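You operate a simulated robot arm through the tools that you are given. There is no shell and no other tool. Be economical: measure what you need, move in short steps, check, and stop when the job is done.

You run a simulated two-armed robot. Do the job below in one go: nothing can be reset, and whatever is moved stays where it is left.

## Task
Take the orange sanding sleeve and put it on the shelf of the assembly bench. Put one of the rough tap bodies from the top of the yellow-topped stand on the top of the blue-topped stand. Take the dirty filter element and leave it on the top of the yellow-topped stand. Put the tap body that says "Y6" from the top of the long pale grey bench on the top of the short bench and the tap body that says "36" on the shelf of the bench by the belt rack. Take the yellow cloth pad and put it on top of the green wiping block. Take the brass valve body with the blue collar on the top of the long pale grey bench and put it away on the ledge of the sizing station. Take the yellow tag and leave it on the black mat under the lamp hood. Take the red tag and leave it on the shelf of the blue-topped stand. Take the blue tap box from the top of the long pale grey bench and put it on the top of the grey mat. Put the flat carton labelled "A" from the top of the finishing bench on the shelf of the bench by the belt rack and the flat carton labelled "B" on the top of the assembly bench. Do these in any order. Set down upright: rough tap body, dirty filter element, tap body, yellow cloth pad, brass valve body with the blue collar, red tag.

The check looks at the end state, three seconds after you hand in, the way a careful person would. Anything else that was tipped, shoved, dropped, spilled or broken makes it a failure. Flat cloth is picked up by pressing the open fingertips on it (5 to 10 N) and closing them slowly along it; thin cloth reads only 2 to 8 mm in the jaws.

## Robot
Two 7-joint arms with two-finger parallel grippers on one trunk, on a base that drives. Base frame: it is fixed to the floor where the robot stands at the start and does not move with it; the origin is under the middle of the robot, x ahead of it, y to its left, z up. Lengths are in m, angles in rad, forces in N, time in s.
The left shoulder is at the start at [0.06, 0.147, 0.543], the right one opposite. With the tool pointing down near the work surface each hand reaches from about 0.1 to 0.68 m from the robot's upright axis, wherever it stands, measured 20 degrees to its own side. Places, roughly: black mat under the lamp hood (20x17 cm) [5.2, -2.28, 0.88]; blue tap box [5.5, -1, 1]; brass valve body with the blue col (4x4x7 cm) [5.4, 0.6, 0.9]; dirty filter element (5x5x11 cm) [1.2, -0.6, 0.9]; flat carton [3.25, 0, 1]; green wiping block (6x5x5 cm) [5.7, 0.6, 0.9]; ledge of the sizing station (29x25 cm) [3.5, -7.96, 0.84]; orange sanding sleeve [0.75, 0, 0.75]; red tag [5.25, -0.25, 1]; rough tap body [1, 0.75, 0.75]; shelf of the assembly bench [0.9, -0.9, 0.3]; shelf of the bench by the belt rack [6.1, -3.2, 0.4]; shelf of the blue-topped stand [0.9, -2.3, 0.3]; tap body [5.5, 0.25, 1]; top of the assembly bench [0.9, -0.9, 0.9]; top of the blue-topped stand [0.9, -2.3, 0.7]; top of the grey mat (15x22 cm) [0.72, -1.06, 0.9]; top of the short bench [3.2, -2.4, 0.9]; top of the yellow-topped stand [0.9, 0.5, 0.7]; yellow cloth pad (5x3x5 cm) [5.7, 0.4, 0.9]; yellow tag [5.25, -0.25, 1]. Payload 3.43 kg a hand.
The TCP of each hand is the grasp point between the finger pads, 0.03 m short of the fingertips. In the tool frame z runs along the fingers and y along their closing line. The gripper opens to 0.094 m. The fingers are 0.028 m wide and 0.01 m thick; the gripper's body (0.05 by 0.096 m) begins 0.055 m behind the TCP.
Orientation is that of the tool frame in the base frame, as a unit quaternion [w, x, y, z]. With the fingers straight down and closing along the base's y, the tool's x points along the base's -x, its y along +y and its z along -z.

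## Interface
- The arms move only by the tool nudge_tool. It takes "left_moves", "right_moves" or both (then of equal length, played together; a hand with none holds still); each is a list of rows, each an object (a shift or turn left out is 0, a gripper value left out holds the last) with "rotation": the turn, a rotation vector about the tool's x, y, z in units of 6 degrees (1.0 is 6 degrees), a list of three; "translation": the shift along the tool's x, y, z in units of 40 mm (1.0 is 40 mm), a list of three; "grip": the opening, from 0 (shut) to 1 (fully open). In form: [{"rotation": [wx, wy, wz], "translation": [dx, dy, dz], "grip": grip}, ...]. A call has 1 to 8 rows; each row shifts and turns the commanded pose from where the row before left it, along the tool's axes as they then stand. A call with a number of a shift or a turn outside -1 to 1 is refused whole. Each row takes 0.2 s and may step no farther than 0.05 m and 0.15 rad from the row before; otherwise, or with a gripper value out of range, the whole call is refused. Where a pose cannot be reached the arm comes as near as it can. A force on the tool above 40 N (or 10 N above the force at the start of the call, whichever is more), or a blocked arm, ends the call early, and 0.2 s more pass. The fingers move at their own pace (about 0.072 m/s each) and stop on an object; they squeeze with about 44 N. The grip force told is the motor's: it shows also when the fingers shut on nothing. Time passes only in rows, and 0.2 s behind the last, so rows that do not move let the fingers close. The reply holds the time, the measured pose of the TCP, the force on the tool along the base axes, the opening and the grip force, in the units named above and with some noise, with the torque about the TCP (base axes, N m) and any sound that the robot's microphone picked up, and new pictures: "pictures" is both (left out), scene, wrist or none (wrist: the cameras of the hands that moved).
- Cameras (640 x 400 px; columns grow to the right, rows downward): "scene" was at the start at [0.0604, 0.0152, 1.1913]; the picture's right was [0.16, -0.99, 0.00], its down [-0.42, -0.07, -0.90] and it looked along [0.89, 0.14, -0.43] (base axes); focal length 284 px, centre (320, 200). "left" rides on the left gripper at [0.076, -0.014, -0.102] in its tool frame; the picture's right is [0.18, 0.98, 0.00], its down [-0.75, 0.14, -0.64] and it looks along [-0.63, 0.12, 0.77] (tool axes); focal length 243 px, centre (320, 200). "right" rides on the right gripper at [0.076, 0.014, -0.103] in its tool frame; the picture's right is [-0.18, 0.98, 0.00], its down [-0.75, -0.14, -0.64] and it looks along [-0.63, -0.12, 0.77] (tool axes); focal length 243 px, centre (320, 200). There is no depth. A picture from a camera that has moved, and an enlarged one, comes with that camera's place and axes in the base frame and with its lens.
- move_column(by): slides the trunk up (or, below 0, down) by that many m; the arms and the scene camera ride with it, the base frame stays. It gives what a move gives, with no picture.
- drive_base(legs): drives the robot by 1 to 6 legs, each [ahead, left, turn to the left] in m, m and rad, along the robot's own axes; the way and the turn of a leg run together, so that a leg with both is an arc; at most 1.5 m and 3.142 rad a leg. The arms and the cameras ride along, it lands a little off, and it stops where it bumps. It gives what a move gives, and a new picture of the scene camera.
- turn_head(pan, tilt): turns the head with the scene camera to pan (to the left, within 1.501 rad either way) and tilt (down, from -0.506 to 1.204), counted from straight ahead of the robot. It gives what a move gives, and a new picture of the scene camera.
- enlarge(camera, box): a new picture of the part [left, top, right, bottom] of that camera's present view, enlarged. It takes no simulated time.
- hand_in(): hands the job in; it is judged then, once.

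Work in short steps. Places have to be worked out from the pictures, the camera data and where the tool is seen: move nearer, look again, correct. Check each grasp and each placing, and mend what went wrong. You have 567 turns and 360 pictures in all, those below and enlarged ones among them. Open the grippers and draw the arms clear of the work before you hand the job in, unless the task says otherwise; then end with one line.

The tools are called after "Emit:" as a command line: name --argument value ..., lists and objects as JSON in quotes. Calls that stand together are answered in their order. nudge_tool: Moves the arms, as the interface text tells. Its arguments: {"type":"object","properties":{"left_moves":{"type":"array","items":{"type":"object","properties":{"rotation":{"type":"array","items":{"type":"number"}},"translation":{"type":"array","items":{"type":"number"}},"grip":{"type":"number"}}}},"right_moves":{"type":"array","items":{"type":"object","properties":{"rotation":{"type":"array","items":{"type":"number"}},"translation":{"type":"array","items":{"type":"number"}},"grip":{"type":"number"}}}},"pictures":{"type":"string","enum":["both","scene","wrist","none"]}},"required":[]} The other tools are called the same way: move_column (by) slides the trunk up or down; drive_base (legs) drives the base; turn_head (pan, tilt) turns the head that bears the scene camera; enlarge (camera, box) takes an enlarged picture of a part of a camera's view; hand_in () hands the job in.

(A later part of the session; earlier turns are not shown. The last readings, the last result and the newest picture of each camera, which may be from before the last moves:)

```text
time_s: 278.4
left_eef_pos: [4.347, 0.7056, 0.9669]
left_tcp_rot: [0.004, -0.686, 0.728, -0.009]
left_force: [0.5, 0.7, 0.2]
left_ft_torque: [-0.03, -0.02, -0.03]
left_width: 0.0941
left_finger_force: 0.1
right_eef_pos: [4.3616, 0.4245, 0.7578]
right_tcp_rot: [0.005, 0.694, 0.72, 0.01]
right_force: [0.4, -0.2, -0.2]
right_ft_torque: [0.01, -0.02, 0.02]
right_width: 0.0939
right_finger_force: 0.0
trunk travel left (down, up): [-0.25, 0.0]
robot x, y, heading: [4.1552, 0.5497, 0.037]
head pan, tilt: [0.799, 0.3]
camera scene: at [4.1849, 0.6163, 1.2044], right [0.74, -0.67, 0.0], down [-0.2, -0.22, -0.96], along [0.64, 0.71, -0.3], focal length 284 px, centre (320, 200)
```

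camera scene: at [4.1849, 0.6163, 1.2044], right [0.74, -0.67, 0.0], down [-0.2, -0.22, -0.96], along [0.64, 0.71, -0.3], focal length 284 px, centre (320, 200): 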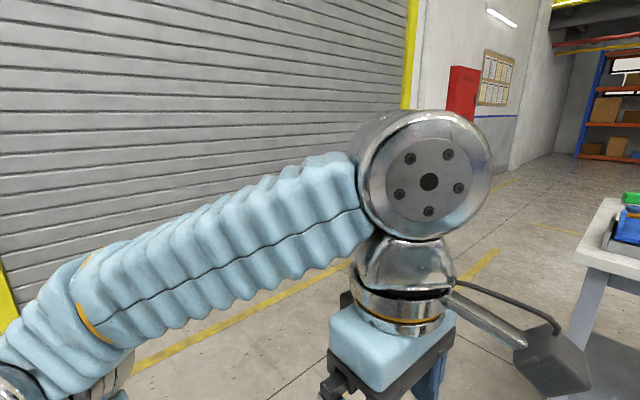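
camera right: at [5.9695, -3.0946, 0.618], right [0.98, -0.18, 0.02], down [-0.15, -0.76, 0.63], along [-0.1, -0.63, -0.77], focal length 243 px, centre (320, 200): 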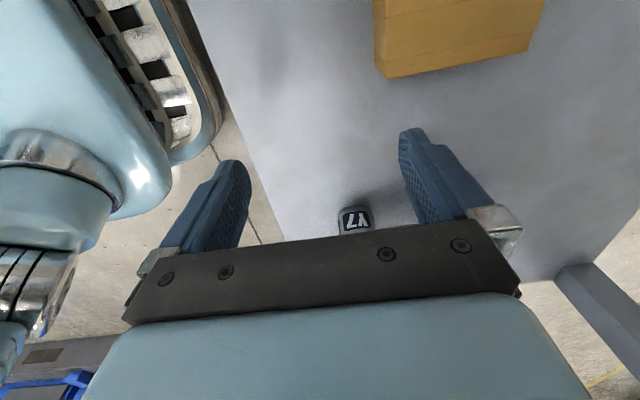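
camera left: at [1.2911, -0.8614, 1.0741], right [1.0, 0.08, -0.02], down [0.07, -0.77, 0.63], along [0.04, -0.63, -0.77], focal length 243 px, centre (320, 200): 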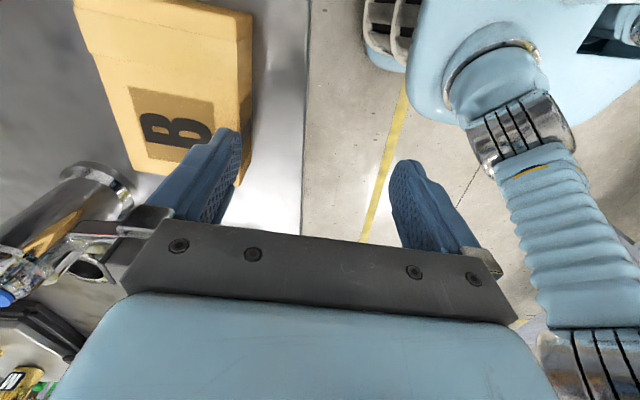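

The taps here are 34, 35, 24 and Y6; 36 is not visible yet. The north end (y ≈ 0.65) is open, so I drive around to the east side.

Emit:
drive_base --legs '[[0, 0.85, -0.037], [1.2, 0, 0], [1.2, 0, 0]]'

Emit:
turn_head --pan -0.7 --tilt 0.35

```text
time_s: 294.6
left_eef_pos: [6.7918, 1.6145, 0.9674]
left_tcp_rot: [0.003, -0.682, 0.731, -0.008]
left_force: [0.1, 0.0, -0.5]
left_ft_torque: [0.02, -0.01, -0.02]
left_width: 0.0941
left_finger_force: 0.2
right_eef_pos: [6.8024, 1.3341, 0.7581]
right_tcp_rot: [0.004, 0.696, 0.718, 0.01]
right_force: [0.2, -0.3, -0.2]
right_ft_torque: [0.0, -0.02, -0.01]
right_width: 0.0938
right_finger_force: 0.0
trunk travel left (down, up): [-0.25, 0.0]
robot x, y, heading: [6.5965, 1.4569, 0.033]
head pan, tilt: [0.799, 0.3]
camera scene: at [6.6287, 1.526, 1.2044], right [0.74, -0.67, 0.0], down [-0.2, -0.22, -0.96], along [0.64, 0.7, -0.3], focal length 284 px, centre (320, 200)
```

scene: 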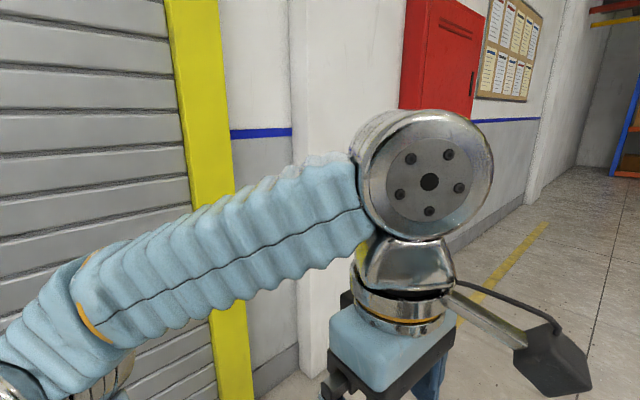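

```text
time_s: 296.2
left_eef_pos: [6.7896, 1.6151, 0.9669]
left_tcp_rot: [0.003, -0.682, 0.731, -0.009]
left_force: [0.0, 0.4, 0.2]
left_ft_torque: [0.0, 0.02, 0.05]
left_width: 0.0938
left_finger_force: 0.1
right_eef_pos: [6.8038, 1.3334, 0.7578]
right_tcp_rot: [0.004, 0.697, 0.717, 0.01]
right_force: [-0.6, 0.0, -0.6]
right_ft_torque: [0.02, 0.01, 0.0]
right_width: 0.094
right_finger_force: 0.0
trunk travel left (down, up): [-0.25, 0.0]
robot x, y, heading: [6.5939, 1.4548, 0.038]
head pan, tilt: [-0.7, 0.351]
camera scene: at [6.6388, 1.3994, 1.1997], right [-0.62, -0.78, 0.0], down [-0.27, 0.21, -0.94], along [0.74, -0.58, -0.34], focal length 284 px, centre (320, 200)
```

scene: 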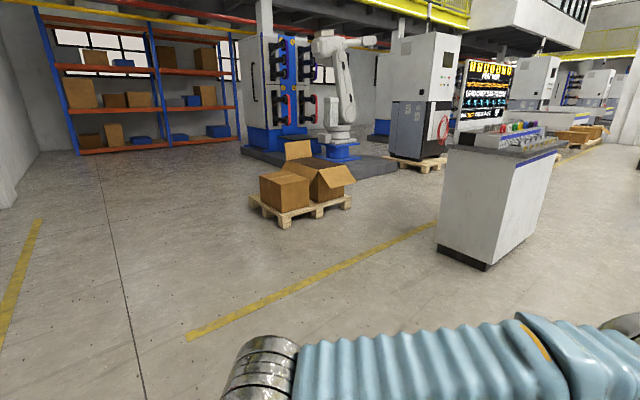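

There is space east of the bench. I turn to face west and move alongside the bench.

Emit:
drive_base --legs '[[0, -0.3, 0], [0, 0, -3.14], [0, 0.65, -0.04]]'

Emit:
turn_head --pan 0.0 --tilt 0.45

```text
time_s: 308.9
left_eef_pos: [6.3762, 0.3821, 0.968]
left_tcp_rot: [-0.01, 0.758, 0.652, -0.002]
left_force: [-0.6, -0.9, -0.3]
left_ft_torque: [-0.02, 0.02, 0.0]
left_width: 0.0943
left_finger_force: 0.1
right_eef_pos: [6.3862, 0.6647, 0.7566]
right_tcp_rot: [-0.01, -0.688, 0.725, 0.003]
right_force: [-0.5, 0.2, 0.2]
right_ft_torque: [0.03, 0.01, 0.0]
right_width: 0.094
right_finger_force: 0.0
trunk travel left (down, up): [-0.25, 0.0]
robot x, y, heading: [6.5853, 0.5238, 3.086]
head pan, tilt: [-0.7, 0.351]
camera scene: at [6.5437, 0.5855, 1.1996], right [0.68, 0.73, 0.0], down [0.25, -0.23, -0.94], along [-0.69, 0.64, -0.34], focal length 284 px, centre (320, 200)
```

scene: 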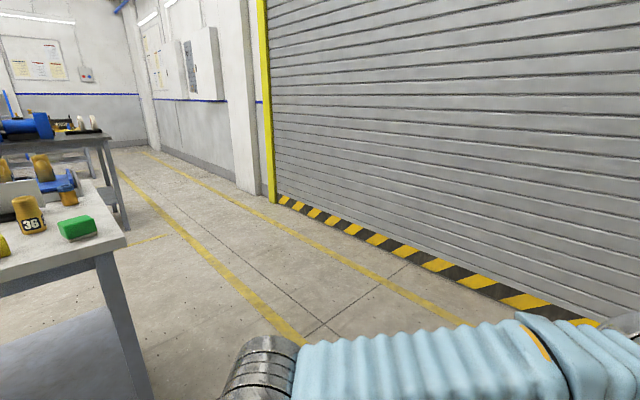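

```text
time_s: 309.9
left_eef_pos: [6.3753, 0.3818, 0.9671]
left_tcp_rot: [-0.009, 0.758, 0.652, -0.003]
left_force: [-0.9, -0.2, 0.1]
left_ft_torque: [-0.05, 0.02, 0.0]
left_width: 0.0938
left_finger_force: 0.1
right_eef_pos: [6.3868, 0.664, 0.7571]
right_tcp_rot: [-0.01, -0.689, 0.725, 0.004]
right_force: [0.0, 0.4, 0.7]
right_ft_torque: [-0.02, 0.01, -0.01]
right_width: 0.0939
right_finger_force: 0.0
trunk travel left (down, up): [-0.25, 0.0]
robot x, y, heading: [6.5837, 0.5221, 3.09]
head pan, tilt: [0.0, 0.45]
camera scene: at [6.5199, 0.5267, 1.1905], right [0.05, 1.0, 0.0], down [0.43, -0.02, -0.9], along [-0.9, 0.05, -0.44], focal length 284 px, centre (320, 200)
```

scene: 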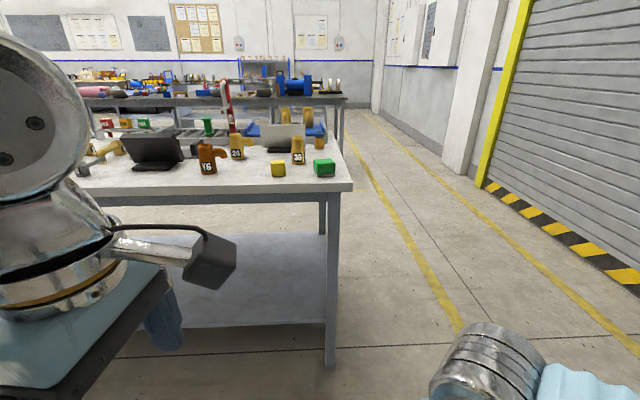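

Here are Y6, 24, 36, the yellow pad and the green block. I zoom in.

Emit:
enlarge --camera "scene" --box '[80, 90, 360, 220]'

```text
2.29 times, centred on (220, 155) of scene
camera zoom: at [6.5199, 0.5267, 1.1905], right [0.05, 1.0, 0.0], down [0.43, -0.02, -0.9], along [-0.9, 0.05, -0.44], focal length 650 px, centre (549, 303)
```

zoom: 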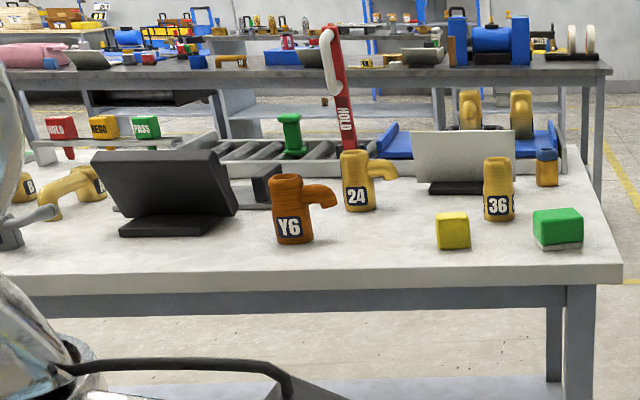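

Y6 at ≈(5.69, 0.23) with spout toward +y, 36 at ≈(5.6, 0.50) with spout away, pad (5.71, 0.445), green block (5.72, 0.58), brass valve behind at ≈(5.42, 0.58). I turn the right hand back to neutral, raise it, and undo the left's 6° yaw.

Emit:
nudge_tool --right_moves '[{"translation": [0, 0, -0.8], "rotation": [0, 0, -1]}, {"translation": [0, 0, -0.8], "rotation": [0, 0, -1]}, {"translation": [0, 0, -0.8], "rotation": [0, 0, -1]}, {"translation": [0, 0, -0.8], "rotation": [0, 0, -1]}, {"translation": [0, 0, -0.8], "rotation": [0, 0, -1]}, {"translation": [0, 0, -0.8], "rotation": [0, 0, -1]}, {"translation": [0, 0, -0.6], "rotation": [0, 0, -1]}, {"rotation": [0, 0, -1]}]' --left_moves '[{"rotation": [0, 0, -1]}, {}, {}, {}, {}, {}, {}, {}]' --pictures "none"

Emit:
nudge_tool --right_moves '[{"rotation": [0, 0, -1]}, {"rotation": [0, 0, -1]}, {"rotation": [0, 0, -1]}, {"rotation": [0, 0, -1]}, {"rotation": [0, 0, -1]}, {"rotation": [0, 0, -1]}, {"rotation": [0, 0, -1]}, {}]' --pictures "none"

Emit:
drive_base --legs '[[0.3, 0.05, 0.053]]'

Emit:
turn_head --pan 0.0 --tilt 0.65

```text
time_s: 311.7
left_eef_pos: [6.3746, 0.3821, 0.967]
left_tcp_rot: [-0.01, 0.723, 0.69, -0.003]
left_force: [-0.4, -0.7, 0.9]
left_ft_torque: [0.0, -0.01, 0.0]
left_width: 0.0937
left_finger_force: 0.1
right_eef_pos: [6.3883, 0.665, 0.9746]
right_tcp_rot: [0.007, 0.924, -0.382, -0.007]
right_force: [0.3, 0.8, -0.1]
right_ft_torque: [0.0, 0.0, 0.02]
right_width: 0.0939
right_finger_force: 0.1
trunk travel left (down, up): [-0.25, 0.0]
robot x, y, heading: [6.5831, 0.5224, 3.086]
head pan, tilt: [0.0, 0.45]
```

```text
time_s: 313.5
left_eef_pos: [6.3754, 0.3818, 0.9671]
left_tcp_rot: [-0.009, 0.723, 0.69, -0.003]
left_force: [-0.2, 0.3, 1.1]
left_ft_torque: [0.02, 0.01, 0.01]
left_width: 0.0941
left_finger_force: 0.0
right_eef_pos: [6.3892, 0.6644, 0.9729]
right_tcp_rot: [0.004, 1.0, -0.025, -0.01]
right_force: [-0.3, 0.9, 0.3]
right_ft_torque: [-0.01, 0.03, -0.02]
right_width: 0.0939
right_finger_force: 0.0
trunk travel left (down, up): [-0.25, 0.0]
robot x, y, heading: [6.5796, 0.5194, 3.091]
head pan, tilt: [0.0, 0.45]
```

```text
time_s: 315.6
left_eef_pos: [6.0796, 0.3248, 0.9663]
left_tcp_rot: [-0.01, 0.705, 0.709, -0.003]
left_force: [0.3, -0.6, 0.4]
left_ft_torque: [0.0, 0.02, 0.02]
left_width: 0.0937
left_finger_force: 0.0
right_eef_pos: [6.0807, 0.6111, 0.9747]
right_tcp_rot: [0.005, 1.0, 0.001, -0.011]
right_force: [0.3, -0.1, 0.5]
right_ft_torque: [0.02, 0.02, 0.01]
right_width: 0.0941
right_finger_force: 0.1
trunk travel left (down, up): [-0.25, 0.0]
robot x, y, heading: [6.2757, 0.4773, -3.134]
head pan, tilt: [0.0, 0.45]
camera scene: at [6.2165, 0.4795, 1.1904], right [0.0, 1.0, 0.0], down [0.44, 0.0, -0.9], along [-0.9, 0.0, -0.44], focal length 284 px, centre (320, 200)
```

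scene: 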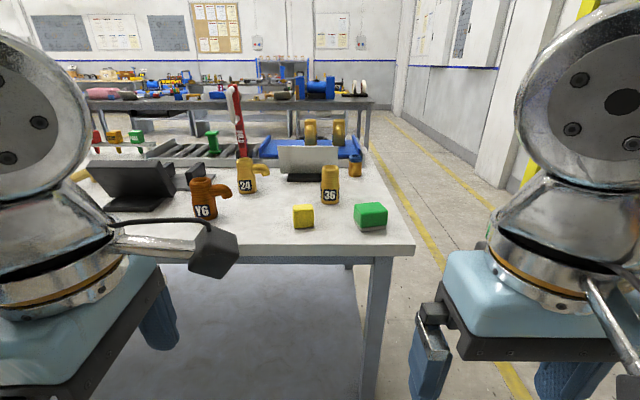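

```text
time_s: 316.3
left_eef_pos: [6.0802, 0.3253, 0.9667]
left_tcp_rot: [-0.01, 0.704, 0.711, -0.003]
left_force: [0.3, 0.2, -0.3]
left_ft_torque: [0.0, -0.02, 0.0]
left_width: 0.0939
left_finger_force: 0.0
right_eef_pos: [6.0805, 0.6123, 0.9736]
right_tcp_rot: [0.005, 1.0, 0.001, -0.01]
right_force: [0.3, -0.2, 0.1]
right_ft_torque: [0.0, -0.01, -0.02]
right_width: 0.0941
right_finger_force: 0.0
trunk travel left (down, up): [-0.25, 0.0]
robot x, y, heading: [6.2772, 0.4778, -3.137]
head pan, tilt: [0.0, 0.649]
camera scene: at [6.2214, 0.4795, 1.1727], right [0.0, 1.0, 0.0], down [0.6, 0.0, -0.8], along [-0.8, 0.0, -0.6], focal length 284 px, centre (320, 200)
```

scene: 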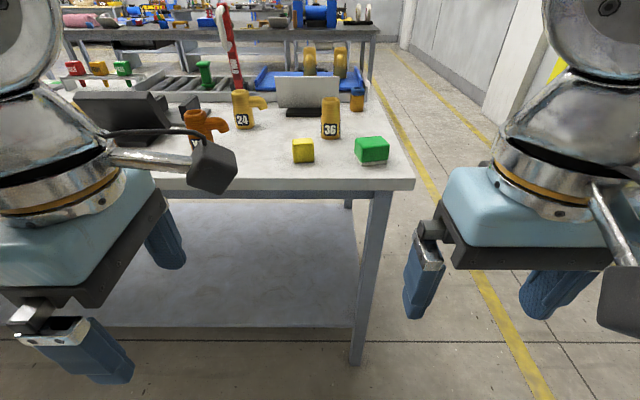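

Bench top is z ≈ 0.88; pad at (5.70, 0.445). I shift the base left and forward so all items are within reach.

Emit:
drive_base --legs '[[0.12, 0.13, 0]]'

Emit:
nudge_tool --right_moves '[{"translation": [-0.8, 0.2, 0]}, {"translation": [-0.8, 0.2, 0]}, {"translation": [-0.8, 0.2, 0]}, {"translation": [-0.6, 0.2, 0]}, {}]' --pictures "both"

```text
time_s: 317.8
left_eef_pos: [5.9613, 0.1946, 0.9672]
left_tcp_rot: [-0.009, 0.706, 0.708, -0.004]
left_force: [0.3, -0.1, -0.2]
left_ft_torque: [0.0, 0.04, 0.01]
left_width: 0.0941
left_finger_force: 0.1
right_eef_pos: [5.9611, 0.4807, 0.9718]
right_tcp_rot: [0.004, 1.0, -0.002, -0.011]
right_force: [0.8, 0.2, 0.2]
right_ft_torque: [-0.02, -0.01, -0.03]
right_width: 0.0939
right_finger_force: 0.1
trunk travel left (down, up): [-0.25, 0.0]
robot x, y, heading: [6.1608, 0.3475, 3.137]
head pan, tilt: [0.0, 0.649]
camera scene: at [6.1027, 0.3483, 1.1726], right [0.0, 1.0, 0.0], down [0.6, 0.0, -0.8], along [-0.8, 0.0, -0.6], focal length 284 px, centre (320, 200)
```

scene: 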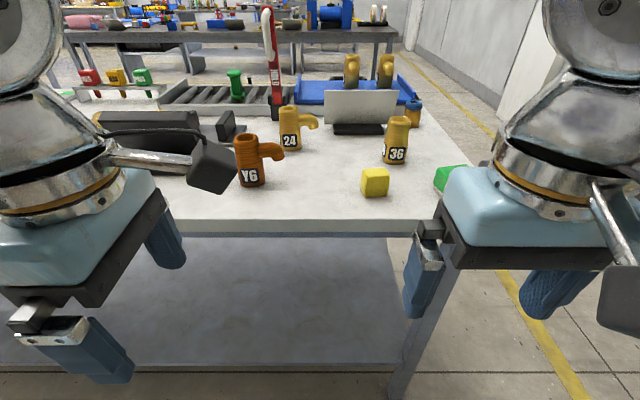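

```text
time_s: 319.0
left_eef_pos: [5.9608, 0.1965, 0.9671]
left_tcp_rot: [-0.009, 0.706, 0.708, -0.003]
left_force: [0.0, 0.3, -0.9]
left_ft_torque: [0.0, -0.01, -0.05]
left_width: 0.094
left_finger_force: 0.1
right_eef_pos: [5.8406, 0.4479, 0.9774]
right_tcp_rot: [0.004, 1.0, -0.001, -0.01]
right_force: [0.2, 0.2, -0.2]
right_ft_torque: [-0.01, 0.03, -0.01]
right_width: 0.094
right_finger_force: 0.2
trunk travel left (down, up): [-0.25, 0.0]
robot x, y, heading: [6.1611, 0.3467, 3.145]
head pan, tilt: [0.0, 0.649]
camera scene: at [6.1024, 0.3481, 1.1726], right [0.0, 1.0, 0.0], down [0.6, 0.0, -0.8], along [-0.8, 0.0, -0.6], focal length 284 px, centre (320, 200)
camera right: at [5.9182, 0.4351, 1.0782], right [-0.19, -0.98, 0.01], down [-0.74, 0.15, 0.66], along [-0.65, 0.11, -0.76], focal length 243 px, centre (320, 200)
```

scene: 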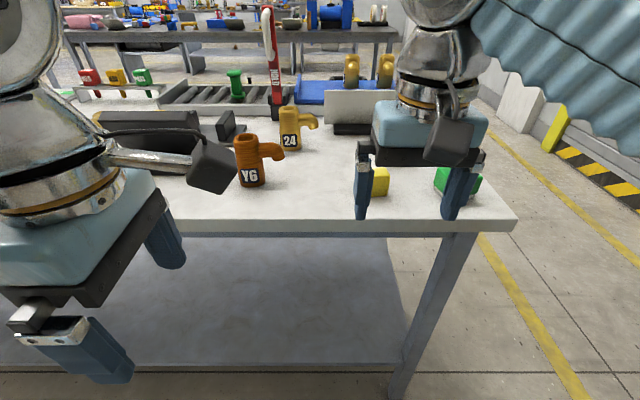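
right: 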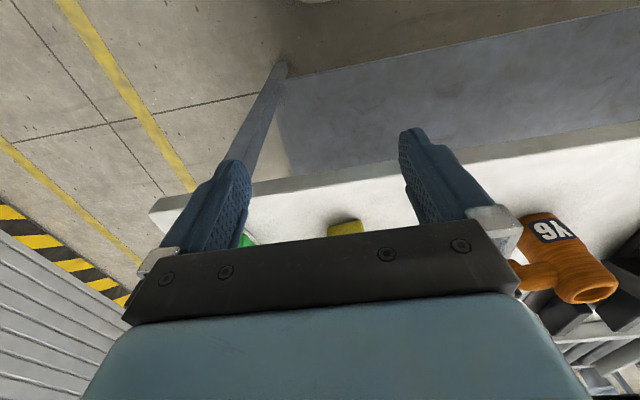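

The pad's centre is about (5.685, 0.444). I bring the right hand above it and check.

Emit:
nudge_tool --right_moves '[{"translation": [-0.8, 0, 0]}, {"translation": [-0.8, 0, 0]}, {"translation": [-0.8, 0, 0]}, {"translation": [-0.8, 0, 0]}, {"translation": [-0.6, 0, 0.5]}, {}]' --pictures "wrist"

```text
time_s: 320.4
left_eef_pos: [5.9604, 0.195, 0.9674]
left_tcp_rot: [-0.009, 0.706, 0.708, -0.003]
left_force: [-0.9, 0.3, 0.0]
left_ft_torque: [-0.02, 0.0, 0.01]
left_width: 0.0939
left_finger_force: 0.0
right_eef_pos: [5.6895, 0.4487, 0.9599]
right_tcp_rot: [0.005, 1.0, -0.001, -0.009]
right_force: [-0.5, -0.4, -0.3]
right_ft_torque: [-0.01, -0.03, 0.0]
right_width: 0.0939
right_finger_force: 0.1
trunk travel left (down, up): [-0.25, 0.0]
robot x, y, heading: [6.1565, 0.3459, 3.14]
head pan, tilt: [0.0, 0.649]
camera right: at [5.7675, 0.4354, 1.0609], right [-0.19, -0.98, 0.01], down [-0.74, 0.15, 0.66], along [-0.65, 0.11, -0.76], focal length 243 px, centre (320, 200)
```

right: 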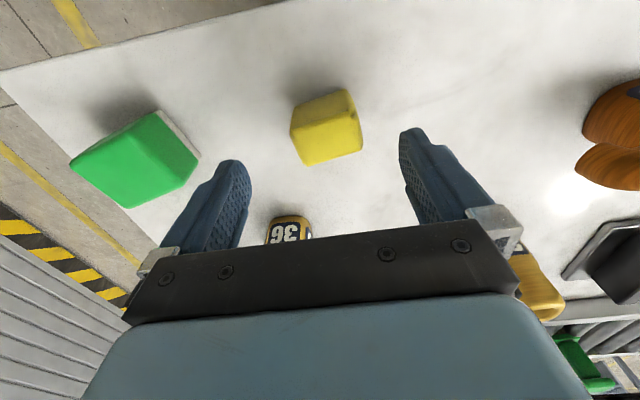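

Pad centre ≈ (5.694, 0.441), top 0.929, aligned with the axes. I trim, lower to z ≈ 0.915 and close moderately.

Emit:
nudge_tool --right_moves '[{"translation": [0.1, 0.18, 0.4]}, {"translation": [0, 0, 0.4]}, {"translation": [0, 0, 0.3]}, {"grip": 0.35}, {"grip": 0.35}, {"grip": 0.35}, {"grip": 0.35}]' --pictures "wrist"

```text
time_s: 322.0
left_eef_pos: [5.9598, 0.1944, 0.9674]
left_tcp_rot: [-0.009, 0.706, 0.709, -0.003]
left_force: [-0.6, -0.5, 0.1]
left_ft_torque: [0.0, 0.02, 0.0]
left_width: 0.094
left_finger_force: 0.1
right_eef_pos: [5.6931, 0.4417, 0.9174]
right_tcp_rot: [0.005, 1.0, -0.001, -0.01]
right_force: [-0.4, 0.3, 0.2]
right_ft_torque: [0.01, -0.02, 0.01]
right_width: 0.0506
right_finger_force: 43.6
trunk travel left (down, up): [-0.25, 0.0]
robot x, y, heading: [6.1555, 0.3511, 3.14]
head pan, tilt: [0.0, 0.649]
camera right: at [5.7708, 0.4278, 1.0179], right [-0.19, -0.98, 0.01], down [-0.74, 0.15, 0.66], along [-0.65, 0.11, -0.76], focal length 243 px, centre (320, 200)
```

right: 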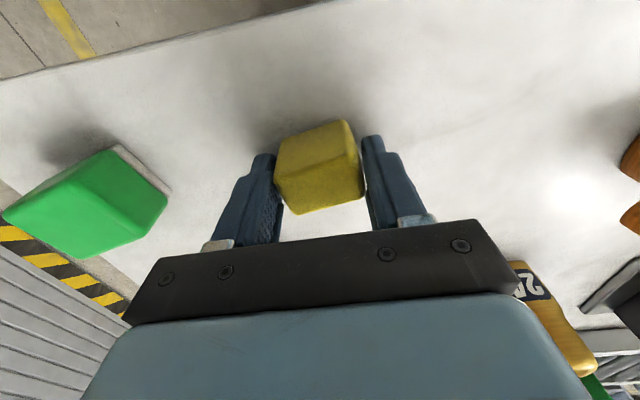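

The pad is gripped (51 mm). I lift it and zoom on the green block.

Emit:
nudge_tool --right_moves '[{"translation": [0, 0, -0.6]}, {"translation": [0, 0, -0.7]}, {"translation": [0.5, 0, -0.6]}, {"translation": [0.5, 0, 0]}]' --pictures "both"

Emit:
enlarge --camera "scene" --box '[340, 120, 540, 250]'

```text
time_s: 323.0
left_eef_pos: [5.9607, 0.1947, 0.9678]
left_tcp_rot: [-0.009, 0.705, 0.709, -0.003]
left_force: [0.0, -0.4, 0.4]
left_ft_torque: [-0.01, -0.04, -0.01]
left_width: 0.094
left_finger_force: 0.0
right_eef_pos: [5.7134, 0.4396, 0.9678]
right_tcp_rot: [0.005, 1.0, -0.002, -0.01]
right_force: [0.0, -1.0, -1.2]
right_ft_torque: [0.0, -0.03, -0.01]
right_width: 0.0505
right_finger_force: 43.5
right hand out of reach, approached as far as the arm can: row 3
trunk travel left (down, up): [-0.25, 0.0]
robot x, y, heading: [6.1619, 0.3501, 3.14]
head pan, tilt: [0.0, 0.649]
camera scene: at [6.1022, 0.3481, 1.1726], right [0.0, 1.0, 0.0], down [0.6, 0.0, -0.8], along [-0.8, 0.0, -0.6], focal length 284 px, centre (320, 200)
camera right: at [5.7909, 0.426, 1.0681], right [-0.19, -0.98, 0.01], down [-0.74, 0.15, 0.66], along [-0.65, 0.11, -0.76], focal length 243 px, centre (320, 200)
```

scene: 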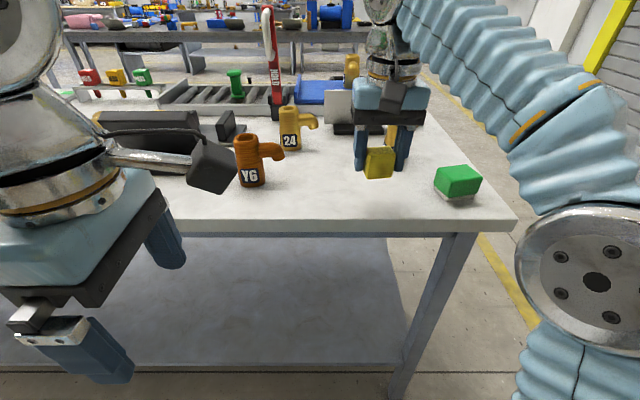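
right: 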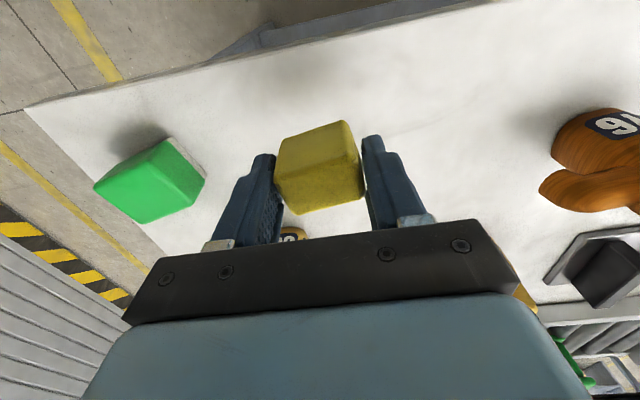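

```text
3.08 times, centred on (440, 185) of scene
camera zoom: at [6.1022, 0.3481, 1.1726], right [0.0, 1.0, 0.0], down [0.6, 0.0, -0.8], along [-0.8, 0.0, -0.6], focal length 874 px, centre (-49, 246)
```

zoom: 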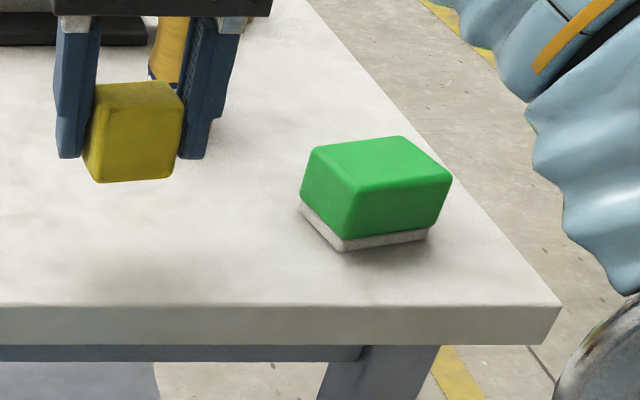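

Green block top centre ≈ (5.705, 0.575), yaw ≈ 11°. I pull back, drive 6 cm closer for reach, then raise and move above the block.

Emit:
nudge_tool --right_moves '[{"translation": [0.9, 0, 0]}, {"translation": [0.9, 0, 0]}]' --left_moves '[{"translation": [0, 0.6, 0]}, {"translation": [0, 0.6, 0]}]' --pictures "none"

Emit:
drive_base --legs '[[0.07, 0, 0]]'

Emit:
nudge_tool --right_moves '[{"translation": [0, -0.6, -0.7], "rotation": [0, 0, -0.9]}, {"translation": [0, -0.7, 0], "rotation": [0, 0, -0.9]}, {"translation": [0, -0.7, 0]}, {"translation": [0, -0.7, 0]}, {"translation": [0, -0.6, 0]}, {}]' --pictures "both"

```text
time_s: 323.6
left_eef_pos: [6.0074, 0.1957, 0.965]
left_tcp_rot: [-0.01, 0.706, 0.708, -0.003]
left_force: [-0.5, 0.0, -1.0]
left_ft_torque: [0.02, -0.05, 0.02]
left_width: 0.094
left_finger_force: 0.1
right_eef_pos: [5.7858, 0.442, 0.964]
right_tcp_rot: [0.005, 1.0, -0.002, -0.009]
right_force: [-0.9, -0.3, -0.6]
right_ft_torque: [-0.03, -0.03, 0.03]
right_width: 0.05
right_finger_force: 44.4
trunk travel left (down, up): [-0.25, 0.0]
robot x, y, heading: [6.158, 0.3462, 3.144]
head pan, tilt: [0.0, 0.649]
```

```text
time_s: 324.6
left_eef_pos: [5.939, 0.1956, 0.9657]
left_tcp_rot: [-0.01, 0.706, 0.708, -0.003]
left_force: [0.0, -0.7, 0.1]
left_ft_torque: [0.02, 0.02, -0.02]
left_width: 0.0941
left_finger_force: 0.2
right_eef_pos: [5.7166, 0.4426, 0.9643]
right_tcp_rot: [0.005, 1.0, -0.001, -0.01]
right_force: [0.7, 0.5, -0.3]
right_ft_torque: [0.0, 0.01, -0.02]
right_width: 0.0501
right_finger_force: 44.1
trunk travel left (down, up): [-0.25, 0.0]
robot x, y, heading: [6.0918, 0.3495, 3.138]
head pan, tilt: [0.0, 0.649]
camera scene: at [6.0327, 0.3483, 1.1726], right [0.0, 1.0, 0.0], down [0.6, 0.0, -0.8], along [-0.8, 0.0, -0.6], focal length 284 px, centre (320, 200)
```

scene: 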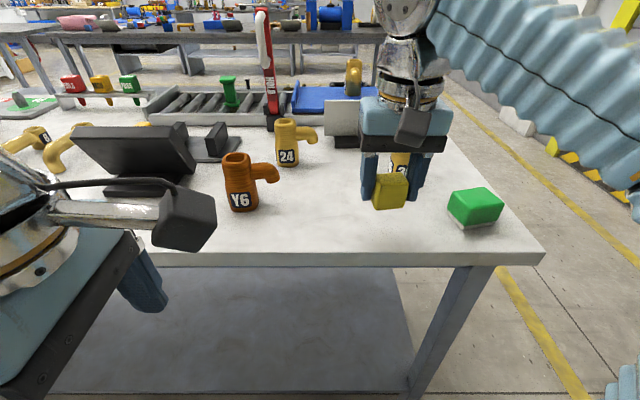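

```text
time_s: 326.0
left_eef_pos: [5.9377, 0.1965, 0.9648]
left_tcp_rot: [-0.009, 0.706, 0.708, -0.003]
left_force: [-0.1, -0.1, -0.3]
left_ft_torque: [0.01, -0.02, 0.0]
left_width: 0.094
left_finger_force: 0.0
right_eef_pos: [5.698, 0.5733, 0.9916]
right_tcp_rot: [0.003, 0.996, 0.092, -0.01]
right_force: [-0.4, 0.1, -1.1]
right_ft_torque: [-0.02, 0.01, -0.01]
right_width: 0.0497
right_finger_force: 44.1
trunk travel left (down, up): [-0.25, 0.0]
robot x, y, heading: [6.0884, 0.346, 3.14]
head pan, tilt: [0.0, 0.649]
camera scene: at [6.0324, 0.3485, 1.1726], right [0.0, 1.0, 0.0], down [0.6, 0.0, -0.8], along [-0.8, 0.0, -0.6], focal length 284 px, centre (320, 200)
camera right: at [5.7769, 0.5739, 1.0924], right [0.0, -1.0, 0.01], down [-0.75, 0.01, 0.66], along [-0.66, -0.01, -0.75], focal length 243 px, centre (320, 200)
```

scene: 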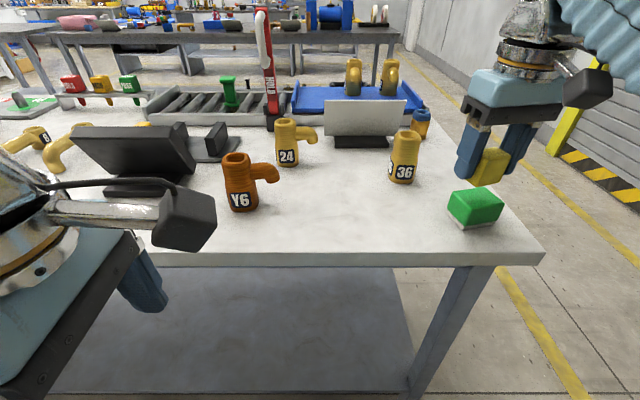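
right: 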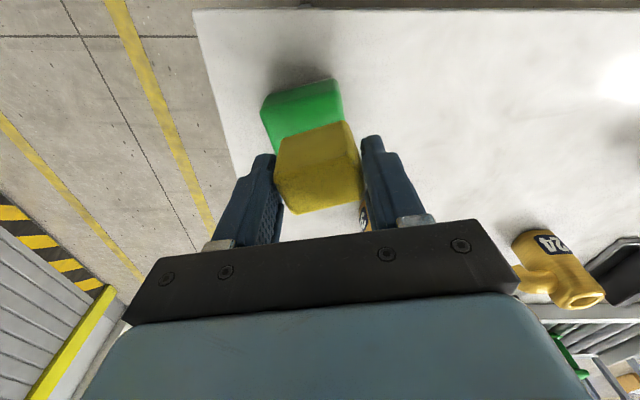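

I zoom to confirm the block's place relative to the pad.

Emit:
enlarge --camera "scene" --box '[410, 130, 560, 250]'

```text
3.33 times, centred on (485, 190) of scene
camera zoom: at [6.0324, 0.3485, 1.1726], right [0.0, 1.0, 0.0], down [0.6, 0.0, -0.8], along [-0.8, 0.0, -0.6], focal length 947 px, centre (-230, 233)
```

zoom: 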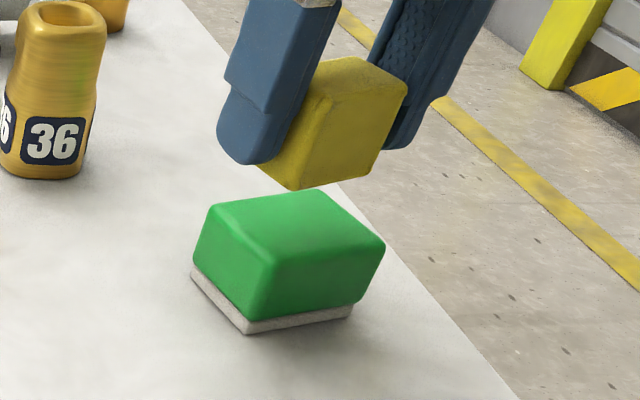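

The block's top centre (5.703, 0.575) matches the TCP within 5 mm, yaw matched. I lower gently in small steps.

Emit:
nudge_tool --right_moves '[{"translation": [0.1, 0, 0.2]}, {"translation": [0, 0, 0.1]}, {"translation": [0, 0, 0.1]}, {"translation": [0, 0, 0.1]}, {"translation": [0, 0, 0.05]}, {}]' --pictures "none"

Emit:
enlarge --camera "scene" --box '[410, 130, 560, 250]'

```text
time_s: 327.4
left_eef_pos: [5.9379, 0.1965, 0.9638]
left_tcp_rot: [-0.01, 0.706, 0.708, -0.004]
left_force: [0.5, 0.3, 0.0]
left_ft_torque: [-0.01, -0.01, 0.05]
left_width: 0.0942
left_finger_force: 0.2
right_eef_pos: [5.7029, 0.5718, 0.9692]
right_tcp_rot: [0.004, 0.996, 0.093, -0.01]
right_force: [0.9, 0.5, 0.0]
right_ft_torque: [0.01, -0.01, 0.01]
right_width: 0.0496
right_finger_force: 44.6
trunk travel left (down, up): [-0.25, 0.0]
robot x, y, heading: [6.0898, 0.3493, 3.138]
head pan, tilt: [0.0, 0.649]
```

```text
3.33 times, centred on (485, 190) of scene
camera zoom: at [6.0324, 0.3484, 1.1726], right [0.0, 1.0, 0.0], down [0.6, 0.0, -0.8], along [-0.8, 0.0, -0.6], focal length 947 px, centre (-230, 233)
```

zoom: 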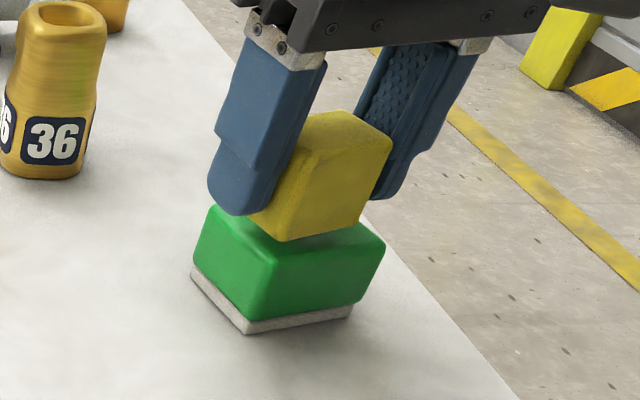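

Very close; I lower by about 1.5 mm steps until contact.

Emit:
nudge_tool --right_moves '[{"translation": [0, 0, 0.05]}, {"translation": [0, 0, 0.04]}, {}]' --pictures "none"

```text
time_s: 328.2
left_eef_pos: [5.9378, 0.1963, 0.9632]
left_tcp_rot: [-0.009, 0.706, 0.708, -0.002]
left_force: [-1.6, 0.3, 0.5]
left_ft_torque: [0.01, -0.01, 0.03]
left_width: 0.0939
left_finger_force: 0.2
right_eef_pos: [5.7021, 0.5748, 0.9667]
right_tcp_rot: [0.003, 0.996, 0.092, -0.01]
right_force: [0.5, 0.3, -0.1]
right_ft_torque: [0.01, 0.01, -0.01]
right_width: 0.0496
right_finger_force: 44.4
trunk travel left (down, up): [-0.25, 0.0]
robot x, y, heading: [6.0902, 0.3453, 3.141]
head pan, tilt: [0.0, 0.649]
```

Emit:
nudge_tool --right_moves '[{"translation": [0, 0, 0.05]}, {"translation": [0, 0, 0.04]}, {}]' --pictures "none"

```text
time_s: 329.0
left_eef_pos: [5.9371, 0.1966, 0.9643]
left_tcp_rot: [-0.009, 0.706, 0.708, -0.003]
left_force: [0.1, -0.7, 0.1]
left_ft_torque: [-0.02, -0.01, 0.01]
left_width: 0.0941
left_finger_force: 0.1
right_eef_pos: [5.7025, 0.5742, 0.9627]
right_tcp_rot: [0.004, 0.996, 0.092, -0.01]
right_force: [0.8, 0.3, 0.1]
right_ft_torque: [0.01, 0.02, 0.0]
right_width: 0.0498
right_finger_force: 44.2
trunk travel left (down, up): [-0.25, 0.0]
robot x, y, heading: [6.0899, 0.347, 3.142]
head pan, tilt: [0.0, 0.649]
```

No contact yet; the block is slightly lower than assumed. I continue in millimetre steps.

Emit:
nudge_tool --right_moves '[{"translation": [0, 0, 0.04]}, {"translation": [0, 0, 0.03]}, {"translation": [0, 0, 0.03]}, {}]' --pictures "none"

Emit:
enlarge --camera "scene" --box '[410, 130, 560, 250]'

```text
time_s: 330.1
left_eef_pos: [5.939, 0.1958, 0.9641]
left_tcp_rot: [-0.01, 0.707, 0.708, -0.003]
left_force: [0.7, -0.9, -0.1]
left_ft_torque: [-0.03, 0.02, -0.01]
left_width: 0.0942
left_finger_force: 0.1
right_eef_pos: [5.7028, 0.5732, 0.96]
right_tcp_rot: [0.004, 0.996, 0.092, -0.014]
right_force: [-0.7, -0.1, 20.0]
right_ft_torque: [-0.1, -0.33, 0.02]
right_width: 0.0499
right_finger_force: 44.2
trunk travel left (down, up): [-0.25, 0.0]
robot x, y, heading: [6.0853, 0.3465, 3.139]
head pan, tilt: [0.0, 0.649]
stopped in row 4 (right hand): the force on the tool passed its limit at 41 N (the readings are from after the stop); the commanded pose is now the measured one
```

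```text
3.33 times, centred on (485, 190) of scene
camera zoom: at [6.0333, 0.3479, 1.1725], right [0.0, 1.0, 0.0], down [0.6, 0.0, -0.8], along [-0.8, 0.0, -0.6], focal length 947 px, centre (-230, 233)
```

zoom: 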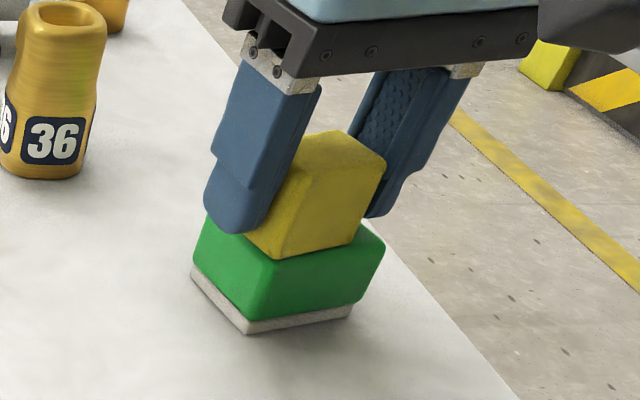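

Contact. I ease off slightly and open, then check before lifting.

Emit:
nudge_tool --right_moves '[{"translation": [0, 0, -0.03]}, {"grip": 0.65}, {"grip": 0.8}, {"grip": 0.85}, {"translation": [0, 0, -0.3]}, {"translation": [0, 0, -0.6]}, {"translation": [0, 0, -0.2]}]' --pictures "none"

Emit:
enlarge --camera "scene" --box '[410, 130, 560, 250]'

```text
time_s: 331.7
left_eef_pos: [5.9376, 0.1955, 0.9648]
left_tcp_rot: [-0.009, 0.707, 0.708, -0.004]
left_force: [0.5, 0.3, 0.6]
left_ft_torque: [-0.01, 0.01, 0.03]
left_width: 0.094
left_finger_force: 0.0
right_eef_pos: [5.7007, 0.5745, 0.987]
right_tcp_rot: [0.004, 0.996, 0.094, -0.008]
right_force: [-0.6, -0.2, -0.2]
right_ft_torque: [0.04, -0.03, -0.02]
right_width: 0.0795
right_finger_force: 0.0
right hand out of reach, approached as far as the arm can: row 6, 7
trunk travel left (down, up): [-0.25, 0.0]
robot x, y, heading: [6.0933, 0.3482, 3.14]
head pan, tilt: [0.0, 0.649]
```

```text
3.33 times, centred on (485, 190) of scene
camera zoom: at [6.0324, 0.3483, 1.1726], right [0.0, 1.0, 0.0], down [0.6, 0.0, -0.8], along [-0.8, 0.0, -0.6], focal length 947 px, centre (-230, 233)
```

zoom: 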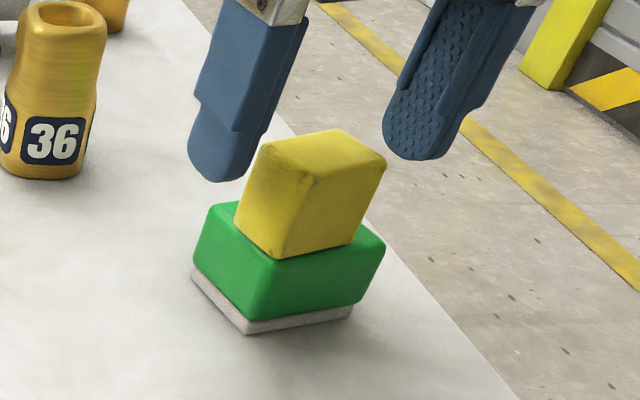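

The pad sits on the green block. I retract straight back along the tool axis, undo the yaw, and look at the taps.

Emit:
nudge_tool --right_moves '[{"translation": [0.7, 0, 0]}, {"translation": [0.8, 0, 0]}, {"translation": [0.8, 0, 0]}, {"rotation": [0, 0, 0.9], "grip": 1}, {"rotation": [0, 0, 0.9], "grip": 1}, {}]' --pictures "scene"

Emit:
enlarge --camera "scene" --box '[200, 90, 460, 230]'

```text
time_s: 333.1
left_eef_pos: [5.9376, 0.1958, 0.9636]
left_tcp_rot: [-0.009, 0.707, 0.708, -0.003]
left_force: [-0.7, -0.5, 0.7]
left_ft_torque: [-0.01, 0.02, -0.01]
left_width: 0.0941
left_finger_force: 0.0
right_eef_pos: [5.7899, 0.5923, 0.9838]
right_tcp_rot: [0.005, 1.0, -0.002, -0.012]
right_force: [-0.3, 0.1, 0.1]
right_ft_torque: [-0.01, 0.0, 0.01]
right_width: 0.0938
right_finger_force: 0.1
trunk travel left (down, up): [-0.25, 0.0]
robot x, y, heading: [6.0914, 0.3449, 3.136]
head pan, tilt: [0.0, 0.649]
camera scene: at [6.0324, 0.3484, 1.1726], right [0.0, 1.0, 0.0], down [0.6, 0.0, -0.8], along [-0.8, 0.0, -0.6], focal length 284 px, centre (320, 200)
```

scene: 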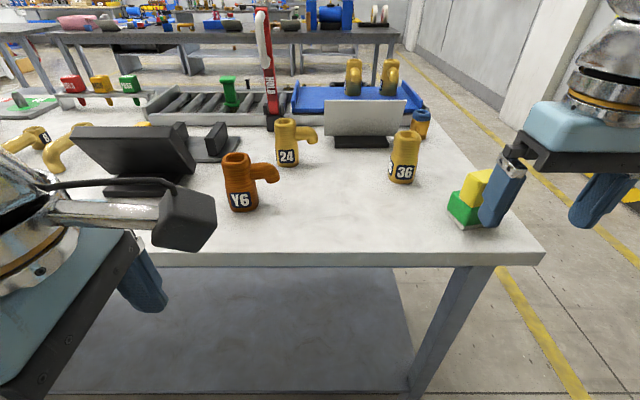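

```text
2.46 times, centred on (330, 160) of scene
camera zoom: at [6.0324, 0.3484, 1.1726], right [0.0, 1.0, 0.0], down [0.6, 0.0, -0.8], along [-0.8, 0.0, -0.6], focal length 699 px, centre (295, 298)
```

zoom: 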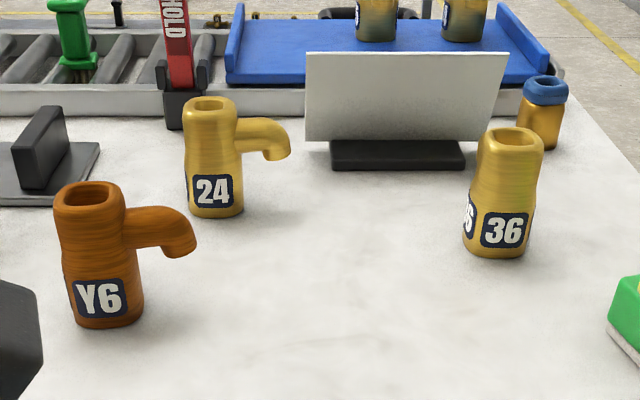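

36 stands at (5.56, 0.504), spout away; Y6 at (5.645, 0.222), spout toward +y. I bring the right hand in at y ≈ 0.45 (away from the green block) and the left in at y ≈ 0.14, both low, to slide in sideways.

Emit:
nudge_tool --right_moves '[{"translation": [0, 0.9, 0]}, {"translation": [0, 0.9, 0]}, {"translation": [0, 0.9, 0]}, {"translation": [0, 0.9, 0]}, {"translation": [0, 0, 0.7]}, {"translation": [0, 0, 0.65]}, {"translation": [-0.98, 0, 0]}, {"translation": [-0.98, 0, 0]}]' --left_moves '[{"translation": [-0.7, 0, 0.5]}, {"translation": [-0.7, 0, 0.5]}, {"translation": [0, -0.9, 0]}, {"translation": [0, -0.9, 0]}, {"translation": [0, -0.9, 0]}, {"translation": [0, -0.9, 0]}, {"translation": [0, -0.9, 0]}, {"translation": [0, -0.9, 0]}]' --pictures "both"

```text
time_s: 334.9
left_eef_pos: [5.7209, 0.1415, 0.9267]
left_tcp_rot: [-0.009, 0.707, 0.708, -0.003]
left_force: [0.0, 0.3, -0.6]
left_ft_torque: [0.0, 0.06, 0.0]
left_width: 0.094
left_finger_force: 0.1
right_eef_pos: [5.708, 0.4471, 0.9342]
right_tcp_rot: [0.005, 1.0, -0.002, -0.013]
right_force: [-0.2, -0.1, 1.2]
right_ft_torque: [-0.02, 0.05, 0.03]
right_width: 0.094
right_finger_force: 0.1
trunk travel left (down, up): [-0.25, 0.0]
robot x, y, heading: [6.0928, 0.3504, 3.141]
head pan, tilt: [0.0, 0.649]
camera scene: at [6.0327, 0.3484, 1.1726], right [0.0, 1.0, 0.0], down [0.6, 0.0, -0.8], along [-0.8, 0.0, -0.6], focal length 284 px, centre (320, 200)
camera right: at [5.7859, 0.4337, 1.035], right [-0.19, -0.98, 0.01], down [-0.74, 0.15, 0.66], along [-0.65, 0.11, -0.75], focal length 243 px, centre (320, 200)
camera left: at [5.7075, 0.2174, 1.0299], right [0.98, 0.19, -0.02], down [0.15, -0.76, 0.63], along [0.11, -0.62, -0.77], focal length 243 px, centre (320, 200)
```

scene: 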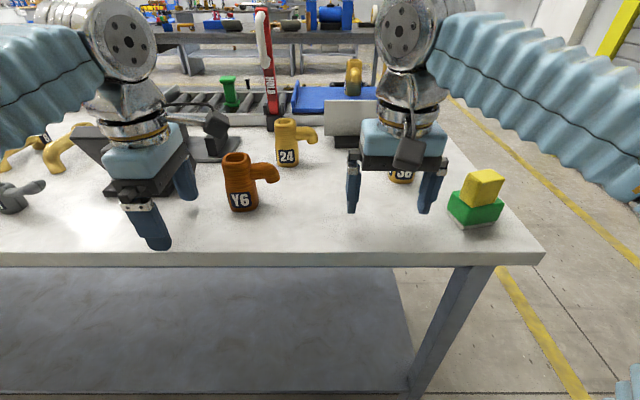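
right: 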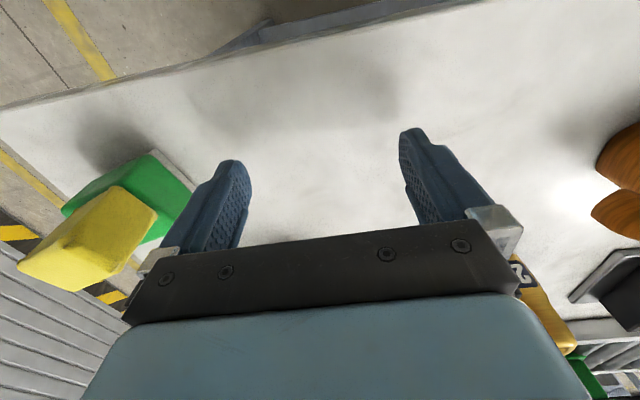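
left: 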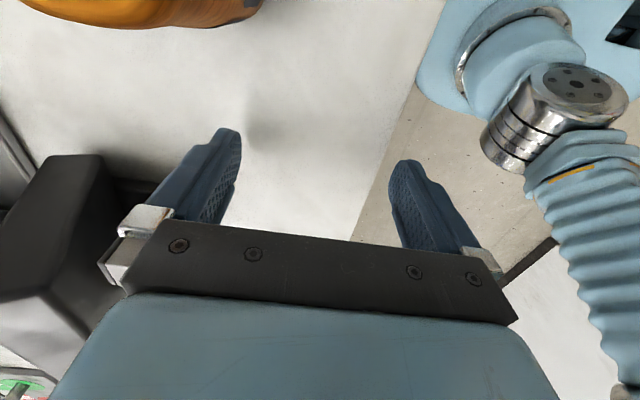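

Both are clear. I advance: right to x ≈ 5.635, left to x ≈ 5.645.

Emit:
nudge_tool --right_moves '[{"translation": [-0.6, 0, 0]}, {"translation": [-0.6, 0, 0]}, {"translation": [-0.6, 0, 0]}, {}]' --left_moves '[{"translation": [0.3, -0.65, 0]}, {"translation": [0, -0.65, 0]}, {"translation": [0, -0.6, 0]}, {}]' --pictures "both"

```text
time_s: 335.9
left_eef_pos: [5.6465, 0.1503, 0.9284]
left_tcp_rot: [-0.01, 0.707, 0.708, -0.003]
left_force: [-0.9, -0.1, -1.2]
left_ft_torque: [0.02, -0.02, -0.02]
left_width: 0.0941
left_finger_force: 0.0
right_eef_pos: [5.6368, 0.4443, 0.9341]
right_tcp_rot: [0.004, 1.0, -0.002, -0.012]
right_force: [-0.1, 0.4, -0.7]
right_ft_torque: [0.04, -0.01, 0.02]
right_width: 0.0939
right_finger_force: 0.0
trunk travel left (down, up): [-0.25, 0.0]
robot x, y, heading: [6.0886, 0.3466, 3.138]
head pan, tilt: [0.0, 0.649]
camera scene: at [6.0321, 0.3483, 1.1726], right [0.0, 1.0, 0.0], down [0.6, 0.0, -0.8], along [-0.8, 0.0, -0.6], focal length 284 px, centre (320, 200)
camera right: at [5.716, 0.432, 1.035], right [-0.19, -0.98, 0.01], down [-0.74, 0.15, 0.66], along [-0.65, 0.11, -0.75], focal length 243 px, centre (320, 200)
camera left: at [5.6331, 0.2271, 1.0317], right [0.98, 0.19, -0.02], down [0.15, -0.76, 0.63], along [0.11, -0.62, -0.77], focal length 243 px, centre (320, 200)
```

scene: 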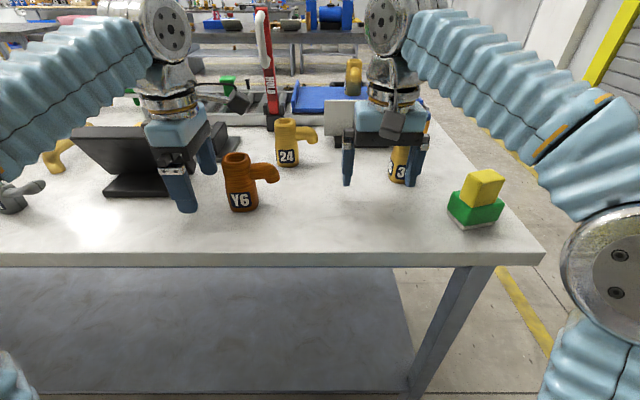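
right: 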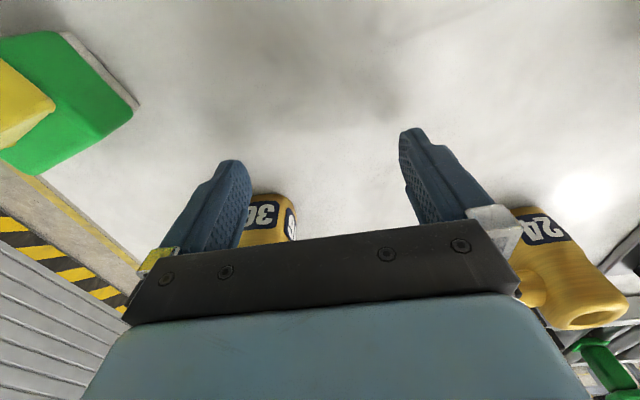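
left: 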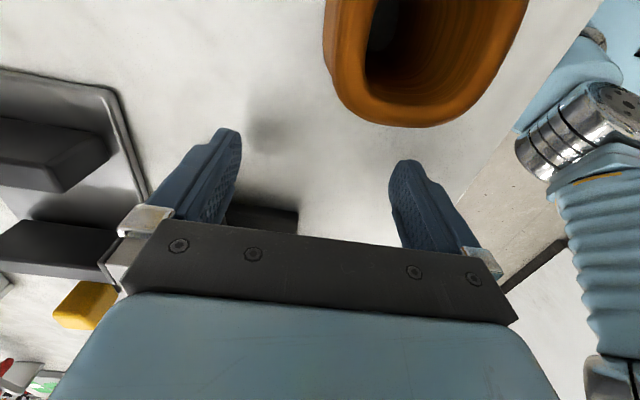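

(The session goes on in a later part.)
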